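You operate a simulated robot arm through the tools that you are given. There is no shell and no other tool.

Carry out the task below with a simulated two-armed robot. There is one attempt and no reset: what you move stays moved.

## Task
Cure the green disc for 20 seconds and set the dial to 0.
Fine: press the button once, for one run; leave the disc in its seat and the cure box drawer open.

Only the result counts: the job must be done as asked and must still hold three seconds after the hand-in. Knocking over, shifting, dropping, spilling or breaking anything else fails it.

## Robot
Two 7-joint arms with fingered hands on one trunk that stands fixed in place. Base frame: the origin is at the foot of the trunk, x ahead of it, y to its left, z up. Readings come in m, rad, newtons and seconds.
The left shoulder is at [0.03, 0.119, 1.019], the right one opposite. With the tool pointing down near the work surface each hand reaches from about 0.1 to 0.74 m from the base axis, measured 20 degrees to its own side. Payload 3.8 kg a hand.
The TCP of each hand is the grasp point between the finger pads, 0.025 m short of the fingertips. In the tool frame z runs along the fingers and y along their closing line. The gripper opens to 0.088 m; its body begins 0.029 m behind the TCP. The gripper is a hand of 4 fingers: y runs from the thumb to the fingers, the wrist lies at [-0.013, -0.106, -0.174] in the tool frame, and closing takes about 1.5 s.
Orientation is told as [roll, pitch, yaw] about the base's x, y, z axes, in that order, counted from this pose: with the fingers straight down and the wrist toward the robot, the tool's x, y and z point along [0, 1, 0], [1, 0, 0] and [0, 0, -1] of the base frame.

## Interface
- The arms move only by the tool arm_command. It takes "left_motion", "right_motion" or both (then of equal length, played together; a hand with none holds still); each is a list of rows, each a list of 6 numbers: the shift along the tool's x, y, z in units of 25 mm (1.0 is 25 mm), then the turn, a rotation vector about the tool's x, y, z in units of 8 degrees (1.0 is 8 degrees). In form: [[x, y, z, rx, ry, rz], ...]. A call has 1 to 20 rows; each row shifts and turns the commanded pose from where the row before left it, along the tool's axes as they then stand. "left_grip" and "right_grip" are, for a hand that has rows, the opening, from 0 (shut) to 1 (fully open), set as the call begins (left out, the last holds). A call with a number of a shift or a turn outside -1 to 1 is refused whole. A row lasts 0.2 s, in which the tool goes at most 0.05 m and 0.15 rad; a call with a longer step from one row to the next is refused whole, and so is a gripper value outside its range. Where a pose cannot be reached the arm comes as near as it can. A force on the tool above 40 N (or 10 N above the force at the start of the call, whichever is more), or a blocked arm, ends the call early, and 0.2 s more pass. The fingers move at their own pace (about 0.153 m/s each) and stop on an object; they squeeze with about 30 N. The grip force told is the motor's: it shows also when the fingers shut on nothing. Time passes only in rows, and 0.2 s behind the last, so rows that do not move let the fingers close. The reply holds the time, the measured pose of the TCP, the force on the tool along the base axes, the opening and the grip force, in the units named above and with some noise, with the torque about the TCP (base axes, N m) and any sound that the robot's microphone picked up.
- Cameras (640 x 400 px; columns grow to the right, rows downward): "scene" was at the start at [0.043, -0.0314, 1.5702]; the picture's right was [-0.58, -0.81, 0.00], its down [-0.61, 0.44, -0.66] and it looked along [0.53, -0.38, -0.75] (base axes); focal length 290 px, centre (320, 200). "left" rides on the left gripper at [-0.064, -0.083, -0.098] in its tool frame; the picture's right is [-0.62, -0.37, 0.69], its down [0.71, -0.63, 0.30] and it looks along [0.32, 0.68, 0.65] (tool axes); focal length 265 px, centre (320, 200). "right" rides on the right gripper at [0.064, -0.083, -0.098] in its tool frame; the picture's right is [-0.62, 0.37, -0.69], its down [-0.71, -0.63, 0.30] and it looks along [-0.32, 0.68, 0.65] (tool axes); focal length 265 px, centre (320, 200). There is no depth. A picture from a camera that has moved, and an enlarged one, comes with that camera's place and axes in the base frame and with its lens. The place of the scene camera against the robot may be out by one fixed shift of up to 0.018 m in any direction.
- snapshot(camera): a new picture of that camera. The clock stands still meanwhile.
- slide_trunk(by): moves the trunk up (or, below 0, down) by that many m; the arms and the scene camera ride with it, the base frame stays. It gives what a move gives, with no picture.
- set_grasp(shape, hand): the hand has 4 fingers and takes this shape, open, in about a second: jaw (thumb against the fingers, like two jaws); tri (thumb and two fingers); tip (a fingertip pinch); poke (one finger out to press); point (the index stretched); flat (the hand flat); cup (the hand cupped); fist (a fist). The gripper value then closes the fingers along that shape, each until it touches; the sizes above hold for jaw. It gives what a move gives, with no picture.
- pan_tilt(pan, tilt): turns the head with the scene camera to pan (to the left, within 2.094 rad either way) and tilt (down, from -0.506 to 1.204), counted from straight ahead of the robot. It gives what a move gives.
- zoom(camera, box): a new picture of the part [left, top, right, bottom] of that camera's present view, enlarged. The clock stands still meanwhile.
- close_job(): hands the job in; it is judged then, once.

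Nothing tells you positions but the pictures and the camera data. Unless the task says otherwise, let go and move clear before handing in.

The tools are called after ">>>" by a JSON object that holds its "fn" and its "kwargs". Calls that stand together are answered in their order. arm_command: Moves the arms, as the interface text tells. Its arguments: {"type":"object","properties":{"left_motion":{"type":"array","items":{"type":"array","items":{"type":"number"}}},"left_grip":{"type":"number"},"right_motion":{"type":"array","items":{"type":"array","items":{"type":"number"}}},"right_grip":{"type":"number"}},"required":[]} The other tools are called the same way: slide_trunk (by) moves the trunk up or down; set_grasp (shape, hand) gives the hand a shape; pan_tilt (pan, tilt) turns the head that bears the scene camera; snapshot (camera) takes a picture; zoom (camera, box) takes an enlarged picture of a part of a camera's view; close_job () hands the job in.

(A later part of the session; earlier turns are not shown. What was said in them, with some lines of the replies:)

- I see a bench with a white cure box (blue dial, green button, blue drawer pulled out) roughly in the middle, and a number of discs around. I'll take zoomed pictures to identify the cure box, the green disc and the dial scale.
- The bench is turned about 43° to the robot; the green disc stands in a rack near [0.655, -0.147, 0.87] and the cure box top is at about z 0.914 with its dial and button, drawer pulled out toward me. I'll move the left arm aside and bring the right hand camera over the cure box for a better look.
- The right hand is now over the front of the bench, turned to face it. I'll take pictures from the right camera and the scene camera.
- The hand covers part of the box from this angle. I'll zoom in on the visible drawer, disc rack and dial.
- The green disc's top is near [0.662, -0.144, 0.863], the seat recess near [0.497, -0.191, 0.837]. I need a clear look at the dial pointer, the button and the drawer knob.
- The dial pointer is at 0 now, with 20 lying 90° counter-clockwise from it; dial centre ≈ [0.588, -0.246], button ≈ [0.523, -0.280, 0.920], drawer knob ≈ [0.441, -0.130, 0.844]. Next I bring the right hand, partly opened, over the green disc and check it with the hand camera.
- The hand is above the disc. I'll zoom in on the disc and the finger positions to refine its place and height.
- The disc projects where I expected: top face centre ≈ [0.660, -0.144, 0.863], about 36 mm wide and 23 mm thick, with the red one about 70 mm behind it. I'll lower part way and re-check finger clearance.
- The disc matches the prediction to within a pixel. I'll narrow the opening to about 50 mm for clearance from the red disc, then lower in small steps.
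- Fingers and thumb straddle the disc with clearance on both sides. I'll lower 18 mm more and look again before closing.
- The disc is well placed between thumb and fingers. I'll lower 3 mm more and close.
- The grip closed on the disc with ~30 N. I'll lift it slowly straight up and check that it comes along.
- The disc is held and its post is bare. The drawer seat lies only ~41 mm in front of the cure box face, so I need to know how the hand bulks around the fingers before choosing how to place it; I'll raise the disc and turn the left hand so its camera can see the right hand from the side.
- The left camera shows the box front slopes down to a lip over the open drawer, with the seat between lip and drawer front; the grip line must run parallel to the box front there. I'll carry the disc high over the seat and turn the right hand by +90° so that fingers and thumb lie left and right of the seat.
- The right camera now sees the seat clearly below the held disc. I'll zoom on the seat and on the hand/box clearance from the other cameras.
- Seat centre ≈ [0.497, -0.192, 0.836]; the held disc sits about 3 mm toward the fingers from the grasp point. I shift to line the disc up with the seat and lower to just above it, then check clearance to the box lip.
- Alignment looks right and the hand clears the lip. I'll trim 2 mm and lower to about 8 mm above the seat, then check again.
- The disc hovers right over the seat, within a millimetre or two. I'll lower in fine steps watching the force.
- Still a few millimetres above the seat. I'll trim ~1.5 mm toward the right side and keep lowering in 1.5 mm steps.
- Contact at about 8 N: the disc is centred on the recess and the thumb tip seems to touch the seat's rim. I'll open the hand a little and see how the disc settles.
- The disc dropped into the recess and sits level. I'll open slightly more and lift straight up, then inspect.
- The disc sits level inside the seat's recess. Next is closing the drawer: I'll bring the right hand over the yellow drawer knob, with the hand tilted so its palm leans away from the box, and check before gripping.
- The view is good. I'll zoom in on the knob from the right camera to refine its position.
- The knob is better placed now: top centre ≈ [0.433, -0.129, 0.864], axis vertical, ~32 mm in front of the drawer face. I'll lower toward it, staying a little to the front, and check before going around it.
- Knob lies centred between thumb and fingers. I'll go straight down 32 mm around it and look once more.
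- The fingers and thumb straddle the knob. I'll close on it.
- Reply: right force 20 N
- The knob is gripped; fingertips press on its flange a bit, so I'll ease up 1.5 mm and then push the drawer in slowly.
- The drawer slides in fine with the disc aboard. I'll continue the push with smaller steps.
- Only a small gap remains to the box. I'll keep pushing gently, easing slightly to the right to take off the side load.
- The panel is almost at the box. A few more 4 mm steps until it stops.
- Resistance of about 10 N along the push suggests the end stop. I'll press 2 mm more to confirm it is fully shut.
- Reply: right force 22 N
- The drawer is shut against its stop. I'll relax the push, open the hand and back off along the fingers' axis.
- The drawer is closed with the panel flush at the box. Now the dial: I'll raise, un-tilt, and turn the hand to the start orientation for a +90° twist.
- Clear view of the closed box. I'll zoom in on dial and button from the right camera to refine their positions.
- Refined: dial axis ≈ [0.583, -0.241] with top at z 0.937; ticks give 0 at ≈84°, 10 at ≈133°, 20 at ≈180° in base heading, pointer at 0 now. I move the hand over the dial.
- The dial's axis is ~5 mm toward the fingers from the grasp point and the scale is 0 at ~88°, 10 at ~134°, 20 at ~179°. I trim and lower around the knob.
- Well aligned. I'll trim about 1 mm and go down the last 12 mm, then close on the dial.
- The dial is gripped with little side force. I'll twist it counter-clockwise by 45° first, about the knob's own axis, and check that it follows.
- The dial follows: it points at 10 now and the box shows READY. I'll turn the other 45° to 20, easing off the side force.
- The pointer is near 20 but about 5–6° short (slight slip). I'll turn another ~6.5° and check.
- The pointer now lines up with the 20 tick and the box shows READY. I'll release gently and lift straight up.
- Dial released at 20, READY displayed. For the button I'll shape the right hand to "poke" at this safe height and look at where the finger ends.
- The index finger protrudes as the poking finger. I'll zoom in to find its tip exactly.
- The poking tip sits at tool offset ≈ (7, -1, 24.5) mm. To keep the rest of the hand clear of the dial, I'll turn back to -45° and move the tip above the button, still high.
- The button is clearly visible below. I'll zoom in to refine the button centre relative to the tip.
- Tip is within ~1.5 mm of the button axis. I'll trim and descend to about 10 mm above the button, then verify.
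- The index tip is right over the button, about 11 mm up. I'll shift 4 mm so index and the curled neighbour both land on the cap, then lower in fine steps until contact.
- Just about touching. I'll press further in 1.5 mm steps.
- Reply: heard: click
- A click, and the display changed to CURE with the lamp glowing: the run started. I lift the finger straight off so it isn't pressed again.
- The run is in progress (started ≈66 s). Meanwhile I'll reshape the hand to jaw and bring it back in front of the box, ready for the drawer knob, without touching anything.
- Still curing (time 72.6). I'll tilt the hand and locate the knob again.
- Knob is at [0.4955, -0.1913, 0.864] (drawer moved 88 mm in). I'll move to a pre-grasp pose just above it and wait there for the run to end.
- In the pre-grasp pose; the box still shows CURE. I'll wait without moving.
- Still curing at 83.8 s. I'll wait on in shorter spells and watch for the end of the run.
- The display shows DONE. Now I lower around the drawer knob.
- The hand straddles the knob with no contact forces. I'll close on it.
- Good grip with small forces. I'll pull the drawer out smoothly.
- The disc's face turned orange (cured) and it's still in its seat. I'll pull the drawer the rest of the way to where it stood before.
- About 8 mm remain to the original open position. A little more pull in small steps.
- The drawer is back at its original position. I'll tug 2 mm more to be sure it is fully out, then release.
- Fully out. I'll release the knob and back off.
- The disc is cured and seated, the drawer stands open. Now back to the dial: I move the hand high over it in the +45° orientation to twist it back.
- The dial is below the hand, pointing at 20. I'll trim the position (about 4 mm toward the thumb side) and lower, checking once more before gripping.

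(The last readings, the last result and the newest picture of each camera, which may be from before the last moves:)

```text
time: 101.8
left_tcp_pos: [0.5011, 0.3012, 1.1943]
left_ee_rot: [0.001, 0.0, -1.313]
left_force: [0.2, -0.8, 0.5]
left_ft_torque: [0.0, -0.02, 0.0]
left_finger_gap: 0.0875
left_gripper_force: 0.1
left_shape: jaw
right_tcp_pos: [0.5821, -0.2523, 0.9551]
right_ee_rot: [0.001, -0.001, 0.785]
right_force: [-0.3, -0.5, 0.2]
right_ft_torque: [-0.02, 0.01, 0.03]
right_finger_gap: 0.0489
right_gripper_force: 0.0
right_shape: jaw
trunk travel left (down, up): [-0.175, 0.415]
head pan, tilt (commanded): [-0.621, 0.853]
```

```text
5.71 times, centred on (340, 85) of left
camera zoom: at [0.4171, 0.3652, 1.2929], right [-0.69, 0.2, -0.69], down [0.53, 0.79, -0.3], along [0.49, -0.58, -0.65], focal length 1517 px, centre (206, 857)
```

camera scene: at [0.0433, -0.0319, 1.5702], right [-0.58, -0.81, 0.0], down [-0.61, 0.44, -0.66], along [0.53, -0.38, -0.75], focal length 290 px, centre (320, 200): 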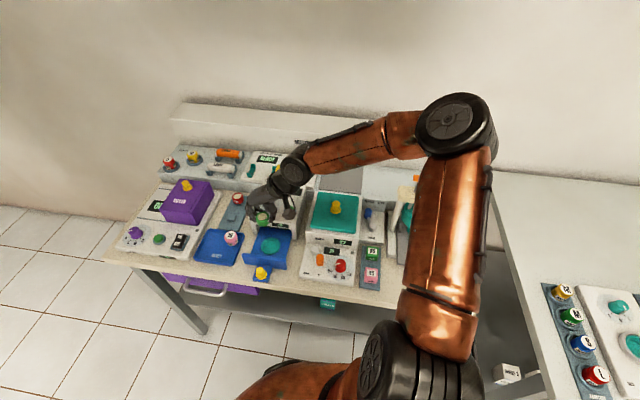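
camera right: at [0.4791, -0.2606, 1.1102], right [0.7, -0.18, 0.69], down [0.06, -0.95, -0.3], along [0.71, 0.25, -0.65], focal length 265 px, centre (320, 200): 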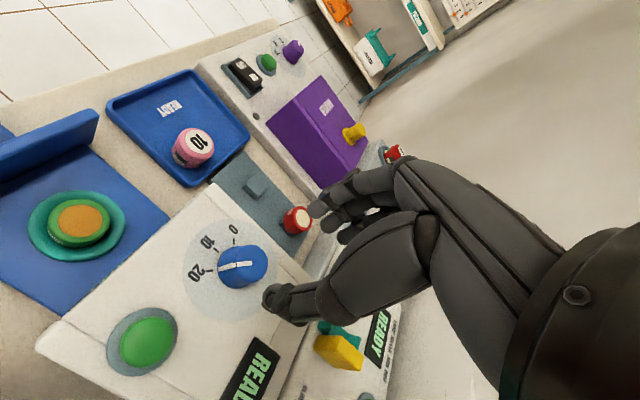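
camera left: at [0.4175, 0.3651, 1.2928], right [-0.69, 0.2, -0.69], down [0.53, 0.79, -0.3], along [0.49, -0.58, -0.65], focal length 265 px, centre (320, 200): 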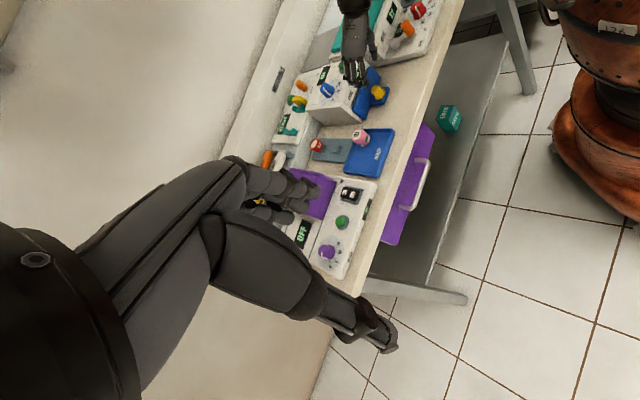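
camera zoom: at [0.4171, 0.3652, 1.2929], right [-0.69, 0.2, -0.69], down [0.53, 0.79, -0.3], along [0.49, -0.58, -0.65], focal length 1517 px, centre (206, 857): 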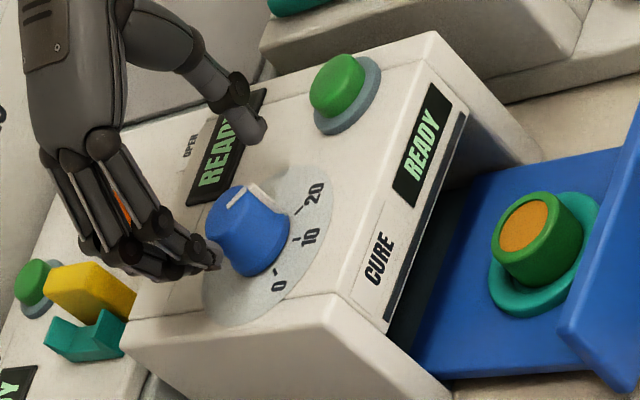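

Aligned. I lower the last 11 mm and close on the dial.

>>> {"fn": "arm_command", "kwargs": {"right_motion": [[0, -0.03, 0.22, 0, 0, 0], [0, 0, 0.21, 0, 0, 0], [0, 0, 0, 0, 0, 0]]}}

>>> {"fn": "arm_command", "kwargs": {"right_motion": [[0, 0, 0, 0, 0, 0], [0, 0, 0, 0, 0, 0], [0, 0, 0, 0, 0, 0], [0, 0, 0, 0, 0, 0], [0, 0, 0, 0, 0, 0], [0, 0, 0, 0, 0, 0], [0, 0, 0, 0, 0, 0]], "right_grip": 0}}

>>> {"fn": "zoom", "kwargs": {"camera": "right", "box": [200, 180, 360, 310]}}

```text
time: 102.6
left_tcp_pos: [0.5015, 0.3007, 1.1933]
left_ee_rot: [0.0, -0.001, -1.312]
left_force: [0.8, 0.9, 0.3]
left_ft_torque: [-0.02, 0.03, -0.03]
left_finger_gap: 0.0875
left_gripper_force: 0.1
left_shape: jaw
right_tcp_pos: [0.5807, -0.2536, 0.9458]
right_ee_rot: [0.0, 0.001, 0.786]
right_force: [-0.5, 0.0, -1.4]
right_ft_torque: [-0.03, -0.03, -0.02]
right_finger_gap: 0.049
right_gripper_force: 0.2
right_shape: jaw
trunk travel left (down, up): [-0.175, 0.415]
head pan, tilt (commanded): [-0.621, 0.853]
```

```text
time: 104.2
left_tcp_pos: [0.5013, 0.3014, 1.1937]
left_ee_rot: [0.0, 0.0, -1.312]
left_force: [0.8, 0.9, 0.8]
left_ft_torque: [0.0, -0.05, 0.0]
left_finger_gap: 0.0877
left_gripper_force: 0.0
left_shape: jaw
right_tcp_pos: [0.5817, -0.2532, 0.9451]
right_ee_rot: [0.002, -0.001, 0.784]
right_force: [-4.0, -2.5, -2.5]
right_ft_torque: [-0.05, 0.05, 0.01]
right_finger_gap: 0.0212
right_gripper_force: 29.5
right_shape: jaw
trunk travel left (down, up): [-0.175, 0.415]
head pan, tilt (commanded): [-0.621, 0.853]
```

```text
3.08 times, centred on (280, 245) of right
camera zoom: at [0.4767, -0.2663, 1.043], right [0.7, -0.18, 0.69], down [0.06, -0.95, -0.3], along [0.71, 0.25, -0.65], focal length 817 px, centre (443, 62)
```

zoom: 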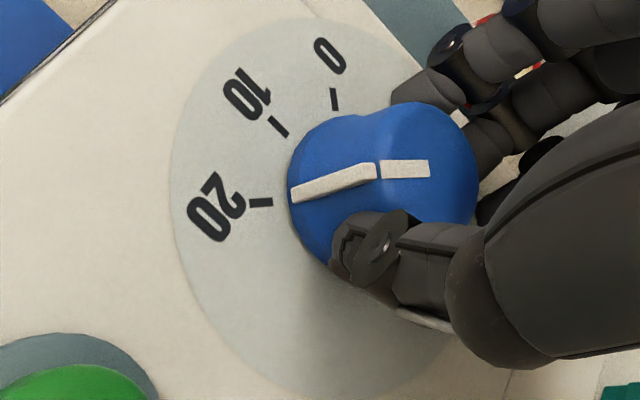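

Gripped with little side force. I'll turn it back clockwise, 45° first.

>>> {"fn": "arm_command", "kwargs": {"right_motion": [[0.039, 0.0026, 0, 0, 0, 0.9375], [0.039, 0.0026, 0, 0, 0, 0.9375], [0.039, 0.0026, 0, 0, 0, 0.9375], [0.039, 0.0026, 0, 0, 0, 0.9375], [0.039, 0.0026, 0, 0, 0, 0.9375], [0.039, 0.0026, 0, 0, 0, 0.9375], [0, 0, 0, 0, 0, 0]]}}

>>> {"fn": "zoom", "kwargs": {"camera": "right", "box": [200, 180, 360, 310]}}

>>> {"fn": "zoom", "kwargs": {"camera": "left", "box": [290, 50, 390, 120]}}

```text
time: 105.8
left_tcp_pos: [0.5, 0.3, 1.195]
left_ee_rot: [-0.001, 0.0, -1.312]
left_force: [0.4, 0.5, 0.5]
left_ft_torque: [0.01, 0.0, -0.01]
left_finger_gap: 0.0877
left_gripper_force: 0.0
left_shape: jaw
right_tcp_pos: [0.5783, -0.2468, 0.9452]
right_ee_rot: [0.002, 0.003, -0.001]
right_force: [-9.0, -0.7, -4.7]
right_ft_torque: [-0.02, 0.19, -0.02]
right_finger_gap: 0.0207
right_gripper_force: 30.6
right_shape: jaw
trunk travel left (down, up): [-0.175, 0.415]
head pan, tilt (commanded): [-0.621, 0.853]
```

```text
3.08 times, centred on (280, 245) of right
camera zoom: at [0.4955, -0.1819, 1.0436], right [0.37, -0.62, 0.69], down [-0.63, -0.71, -0.3], along [0.68, -0.32, -0.66], focal length 817 px, centre (443, 62)
```

zoom: 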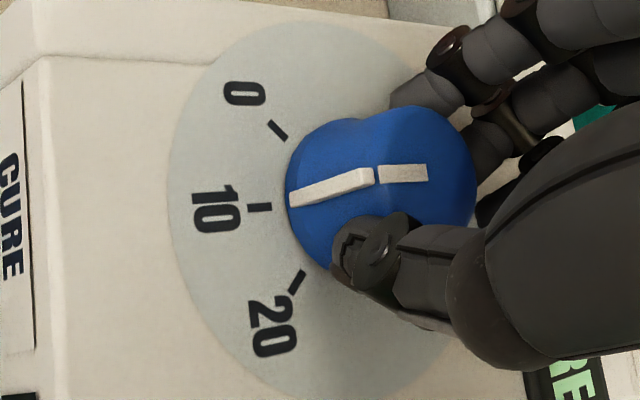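

```text
5.71 times, centred on (340, 85) of left
camera zoom: at [0.4164, 0.3647, 1.2933], right [-0.69, 0.2, -0.69], down [0.53, 0.79, -0.3], along [0.49, -0.58, -0.65], focal length 1517 px, centre (206, 857)
```

zoom: 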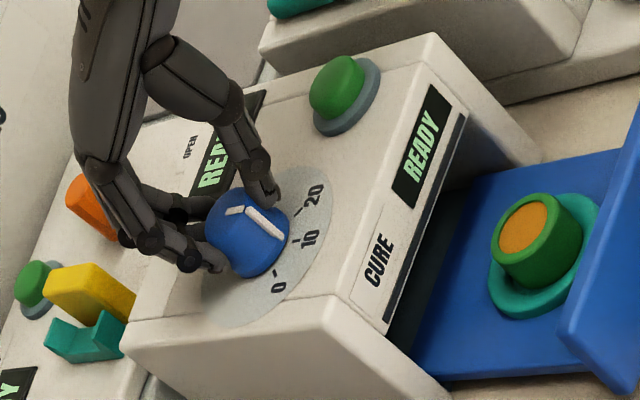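

It follows, now about at 10. Another 45°.

>>> {"fn": "arm_command", "kwargs": {"right_motion": [[0.039, -0.007, 0, 0, 0, 0.9375], [0.039, -0.007, 0, 0, 0, 0.9375], [0.039, 0, 0, 0, 0, 0.9375], [0.039, 0.0026, 0, 0, 0, 0.9375], [0.039, 0.0026, 0, 0, 0, 0.9375], [0.039, 0.0026, 0, 0, 0, 0.9375], [0, 0, 0, 0, 0, 0]]}}

>>> {"fn": "zoom", "kwargs": {"camera": "right", "box": [200, 180, 360, 310]}}

>>> {"fn": "zoom", "kwargs": {"camera": "left", "box": [290, 50, 390, 120]}}

```text
time: 107.4
left_tcp_pos: [0.5005, 0.3017, 1.1952]
left_ee_rot: [0.0, 0.001, -1.313]
left_force: [-0.7, 0.2, -0.6]
left_ft_torque: [-0.01, 0.01, 0.02]
left_finger_gap: 0.0875
left_gripper_force: 0.0
left_shape: jaw
right_tcp_pos: [0.5815, -0.2411, 0.947]
right_ee_rot: [0.0, 0.0, -0.788]
right_force: [-6.8, 3.3, -3.7]
right_ft_torque: [0.06, 0.12, 0.0]
right_finger_gap: 0.0202
right_gripper_force: 30.3
right_shape: jaw
trunk travel left (down, up): [-0.175, 0.415]
head pan, tilt (commanded): [-0.621, 0.853]
```

```text
3.08 times, centred on (280, 245) of right
camera zoom: at [0.568, -0.1353, 1.0437], right [-0.18, -0.7, 0.69], down [-0.95, -0.06, -0.31], along [0.25, -0.71, -0.65], focal length 817 px, centre (443, 62)
```

zoom: 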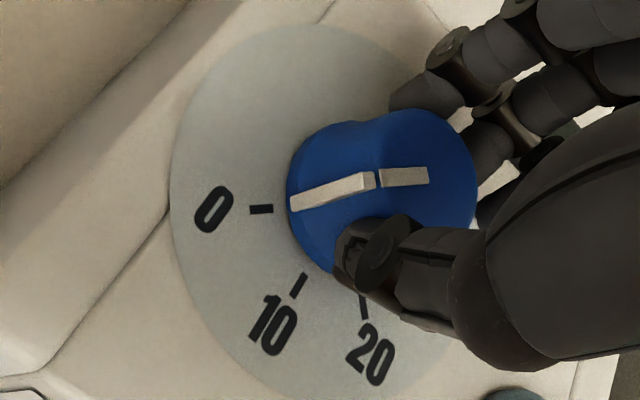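

```text
5.71 times, centred on (340, 85) of left
camera zoom: at [0.4164, 0.3656, 1.2931], right [-0.69, 0.2, -0.69], down [0.53, 0.79, -0.3], along [0.49, -0.58, -0.65], focal length 1517 px, centre (206, 857)
```

zoom: 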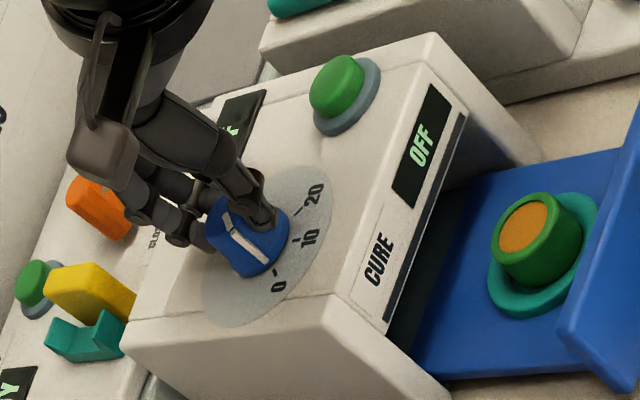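

The box shows OFF, so it's at 0; the pointer is still ~3° short of its original alignment. A small final turn.

>>> {"fn": "arm_command", "kwargs": {"right_motion": [[0.018, 0, 0, 0, 0, 0.45], [0, 0, 0, 0, 0, 0]]}}

>>> {"fn": "zoom", "kwargs": {"camera": "right", "box": [200, 180, 360, 310]}}

```text
time: 108.0
left_tcp_pos: [0.5013, 0.3019, 1.194]
left_ee_rot: [0.0, -0.001, -1.312]
left_force: [-0.2, -0.4, 1.1]
left_ft_torque: [0.03, 0.01, -0.01]
left_finger_gap: 0.0875
left_gripper_force: 0.0
left_shape: jaw
right_tcp_pos: [0.5823, -0.2411, 0.9461]
right_ee_rot: [-0.001, 0.0, -0.847]
right_force: [-4.6, 5.7, -4.7]
right_ft_torque: [0.11, 0.09, 0.07]
right_finger_gap: 0.0204
right_gripper_force: 29.7
right_shape: jaw
trunk travel left (down, up): [-0.175, 0.415]
head pan, tilt (commanded): [-0.621, 0.853]
```

```text
3.08 times, centred on (280, 245) of right
camera zoom: at [0.575, -0.1343, 1.0437], right [-0.22, -0.69, 0.69], down [-0.95, 0.0, -0.3], along [0.21, -0.73, -0.65], focal length 817 px, centre (443, 62)
```

zoom: 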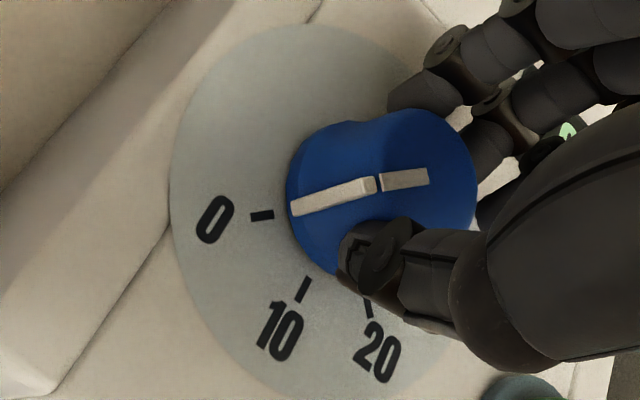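

The pointer lines up with the 0 tick and the display shows OFF. I'll release, lift straight up and check.

>>> {"fn": "arm_command", "kwargs": {"right_motion": [[0, 0, 0, 0, 0, 0], [0, 0, 0, 0, 0, 0], [0, 0, 0, 0, 0, 0], [0, 0, -0.3, 0, 0, 0], [0, 0, -0.6, 0, 0, 0], [0, 0, -0.8, 0, 0, 0], [0, 0, -0.8, 0, 0, 0], [0, 0, -0.8, 0, 0, 0], [0, 0, -0.8, 0, 0, 0], [0, 0, -0.8, 0, 0, 0], [0, 0, 0, 0, 0, 0]], "right_grip": 0.5}}

>>> {"fn": "snapshot", "kwargs": {"camera": "right"}}

>>> {"fn": "zoom", "kwargs": {"camera": "right", "box": [150, 190, 310, 310]}}

>>> {"fn": "zoom", "kwargs": {"camera": "left", "box": [300, 40, 440, 130]}}

```text
time: 110.4
left_tcp_pos: [0.5011, 0.301, 1.1942]
left_ee_rot: [0.001, 0.001, -1.313]
left_force: [0.0, 0.0, -0.7]
left_ft_torque: [-0.01, 0.01, 0.02]
left_finger_gap: 0.0878
left_gripper_force: 0.1
left_shape: jaw
right_tcp_pos: [0.5844, -0.2417, 1.0685]
right_ee_rot: [0.0, -0.002, -0.849]
right_force: [0.2, 0.2, -1.0]
right_ft_torque: [-0.01, 0.02, 0.01]
right_finger_gap: 0.0435
right_gripper_force: 0.0
right_shape: jaw
trunk travel left (down, up): [-0.175, 0.415]
head pan, tilt (commanded): [-0.621, 0.853]
```

```text
taken
camera right: at [0.576, -0.1351, 1.166], right [-0.22, -0.69, 0.69], down [-0.95, 0.0, -0.3], along [0.21, -0.73, -0.65], focal length 265 px, centre (320, 200)
```

right: 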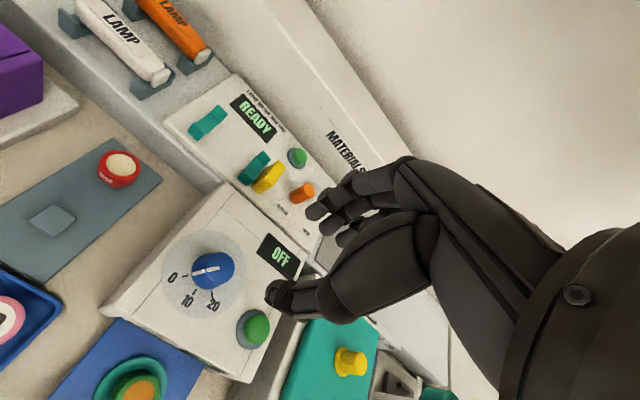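

```text
3.33 times, centred on (230, 250) of right
camera zoom: at [0.576, -0.1351, 1.166], right [-0.22, -0.69, 0.69], down [-0.95, 0.0, -0.3], along [0.21, -0.73, -0.65], focal length 885 px, centre (620, 33)
```

zoom: 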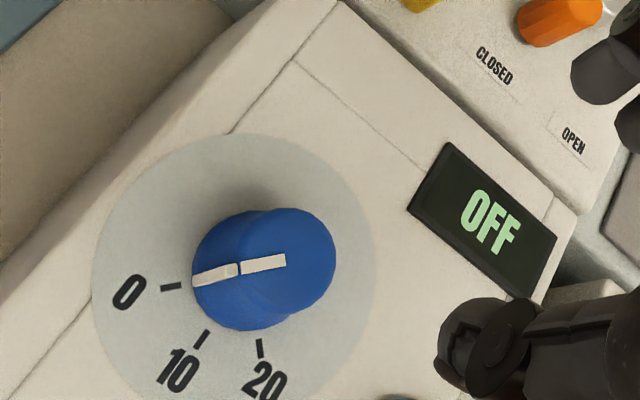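

```text
4.44 times, centred on (370, 85) of left
camera zoom: at [0.4174, 0.3654, 1.2928], right [-0.69, 0.2, -0.69], down [0.53, 0.79, -0.3], along [0.49, -0.58, -0.65], focal length 1180 px, centre (98, 711)
```

zoom: 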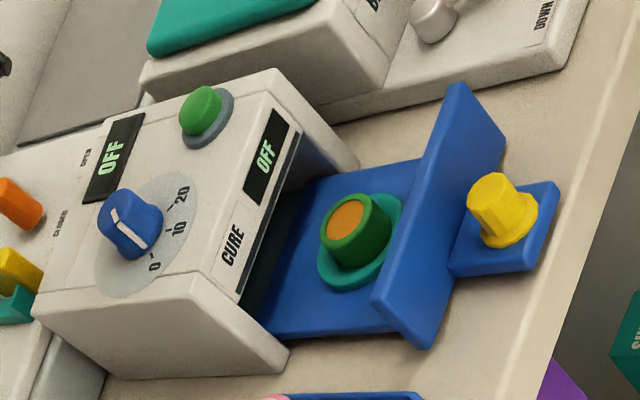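

All is as it should be: disc cured in its seat, drawer open, display OFF. I'll move the right arm clear and compare the dial's pointer with the first picture.

>>> {"fn": "arm_command", "kwargs": {"right_motion": [[0, 0, -0.9, 0, 0, 0], [0, 0, -0.9, 0, 0, 0], [0, 0, -0.9, 0, 0, 0], [0, 0, -0.9, 0, 0, 0], [0, 0, -0.9, 0, 0, 0], [0, 0, -0.9, 0, 0, 0], [0, 0, 0, 0, 0, -0.868], [0, 0, 0, 0, 0, -0.868], [0, 0, 0, 0, 0, -0.868], [0, 0, 0, 0, 0, -0.868], [0, 0, 0, 0, 0, -0.868], [0, 0, 0, 0, 0, -0.868], [0, 0, 0, 0, 0, -0.868], [-0.8, -0.9, 0, 0, 0, 0], [-0.8, -0.9, 0, 0, 0, 0], [-0.8, -0.9, 0, 0, 0, 0], [-0.8, -0.9, 0, 0, 0, 0], [-0.8, -0.9, 0, 0, 0, 0], [-0.8, -0.9, 0, 0, 0, 0], [0, 0, 0, 0, 0, 0]]}}

>>> {"fn": "snapshot", "kwargs": {"camera": "scene"}}

>>> {"fn": "zoom", "kwargs": {"camera": "scene", "box": [250, 180, 302, 212]}}

>>> {"fn": "zoom", "kwargs": {"camera": "scene", "box": [240, 215, 300, 285]}}

>>> {"fn": "zoom", "kwargs": {"camera": "left", "box": [310, 60, 370, 110]}}

```text
time: 114.6
left_tcp_pos: [0.5012, 0.3018, 1.1942]
left_ee_rot: [-0.001, 0.0, -1.311]
left_force: [1.2, 0.6, 0.6]
left_ft_torque: [0.01, -0.02, 0.03]
left_finger_gap: 0.0876
left_gripper_force: 0.0
left_shape: jaw
right_tcp_pos: [0.4461, -0.3602, 1.2032]
right_ee_rot: [-0.001, 0.002, 0.001]
right_force: [-0.1, 0.2, 0.5]
right_ft_torque: [0.0, -0.01, 0.02]
right_finger_gap: 0.0437
right_gripper_force: 0.0
right_shape: jaw
trunk travel left (down, up): [-0.175, 0.415]
head pan, tilt (commanded): [-0.621, 0.853]
```

```text
taken
camera scene: at [0.0437, -0.0309, 1.5702], right [-0.58, -0.81, 0.0], down [-0.61, 0.44, -0.66], along [0.53, -0.38, -0.75], focal length 290 px, centre (320, 200)
```

scene: 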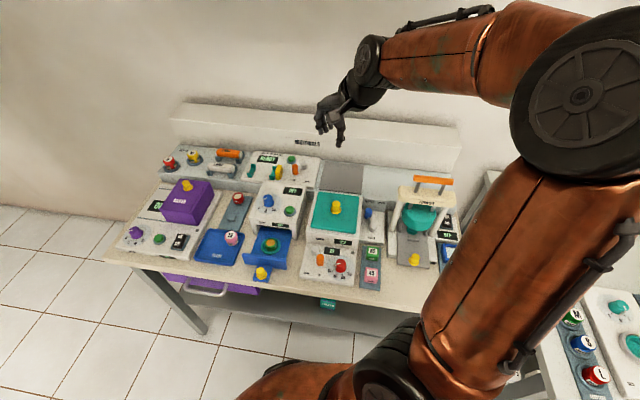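

```text
12.31 times, centred on (276, 196) of scene
camera zoom: at [0.0437, -0.0309, 1.5702], right [-0.58, -0.81, 0.0], down [-0.61, 0.44, -0.66], along [0.53, -0.38, -0.75], focal length 3566 px, centre (862, 249)
```

zoom: 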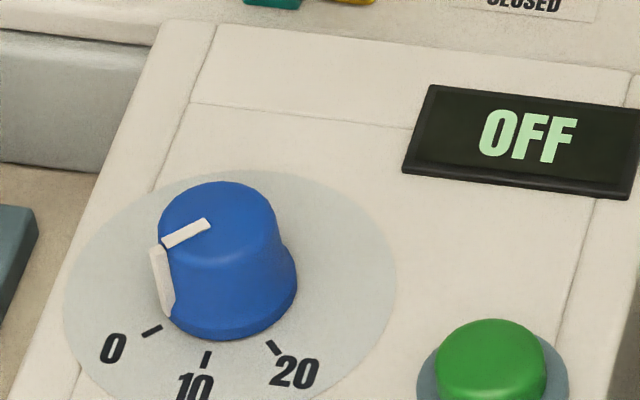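

```text
5.71 times, centred on (270, 250) of scene
camera zoom: at [0.0437, -0.0309, 1.5702], right [-0.58, -0.81, 0.0], down [-0.61, 0.44, -0.66], along [0.53, -0.38, -0.75], focal length 1656 px, centre (606, -86)
```

zoom: 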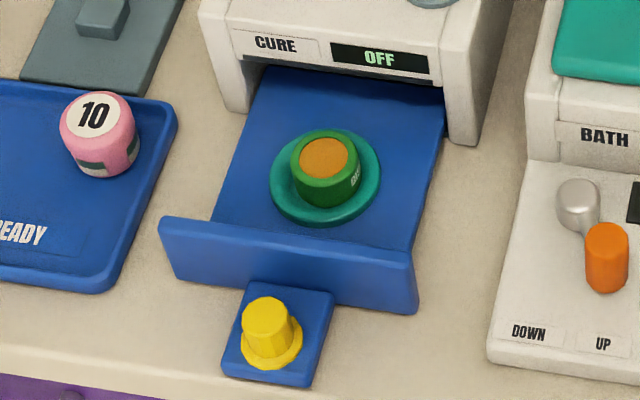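

```text
8.00 times, centred on (340, 85) of left
camera zoom: at [0.4176, 0.3655, 1.2927], right [-0.69, 0.2, -0.69], down [0.53, 0.79, -0.3], along [0.49, -0.58, -0.65], focal length 2123 px, centre (160, 1120)
```

zoom: 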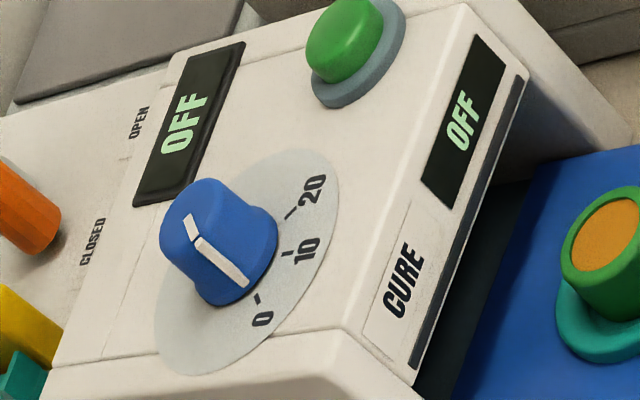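

The dial pointer looks exactly as it did at 0 in the first picture. The display reads OFF, the drawer is back in its open position, and the cured green disc sits centred in its seat. Nothing else has moved and both arms are clear, so I'm handing in.

>>> {"fn": "close_job", "kwargs": {}}

```text
The job is handed in.
```

The green disc was cured for one 20-second run, and I've handed the job in.

- **Cure:** I pressed the button once with the dial at 20. The box showed CURE and then DONE about 20 seconds later.
- **Dial:** It is back at 0 and the display reads OFF. The pointer looks the same as in the first picture.
- **Disc:** It is in its seat, and its face turned from white to orange.
- **Drawer:** It is open, back where it started.
- **Everything else:** Nothing else looks moved in the final pictures. Both hands have let go and are clear of the bench.
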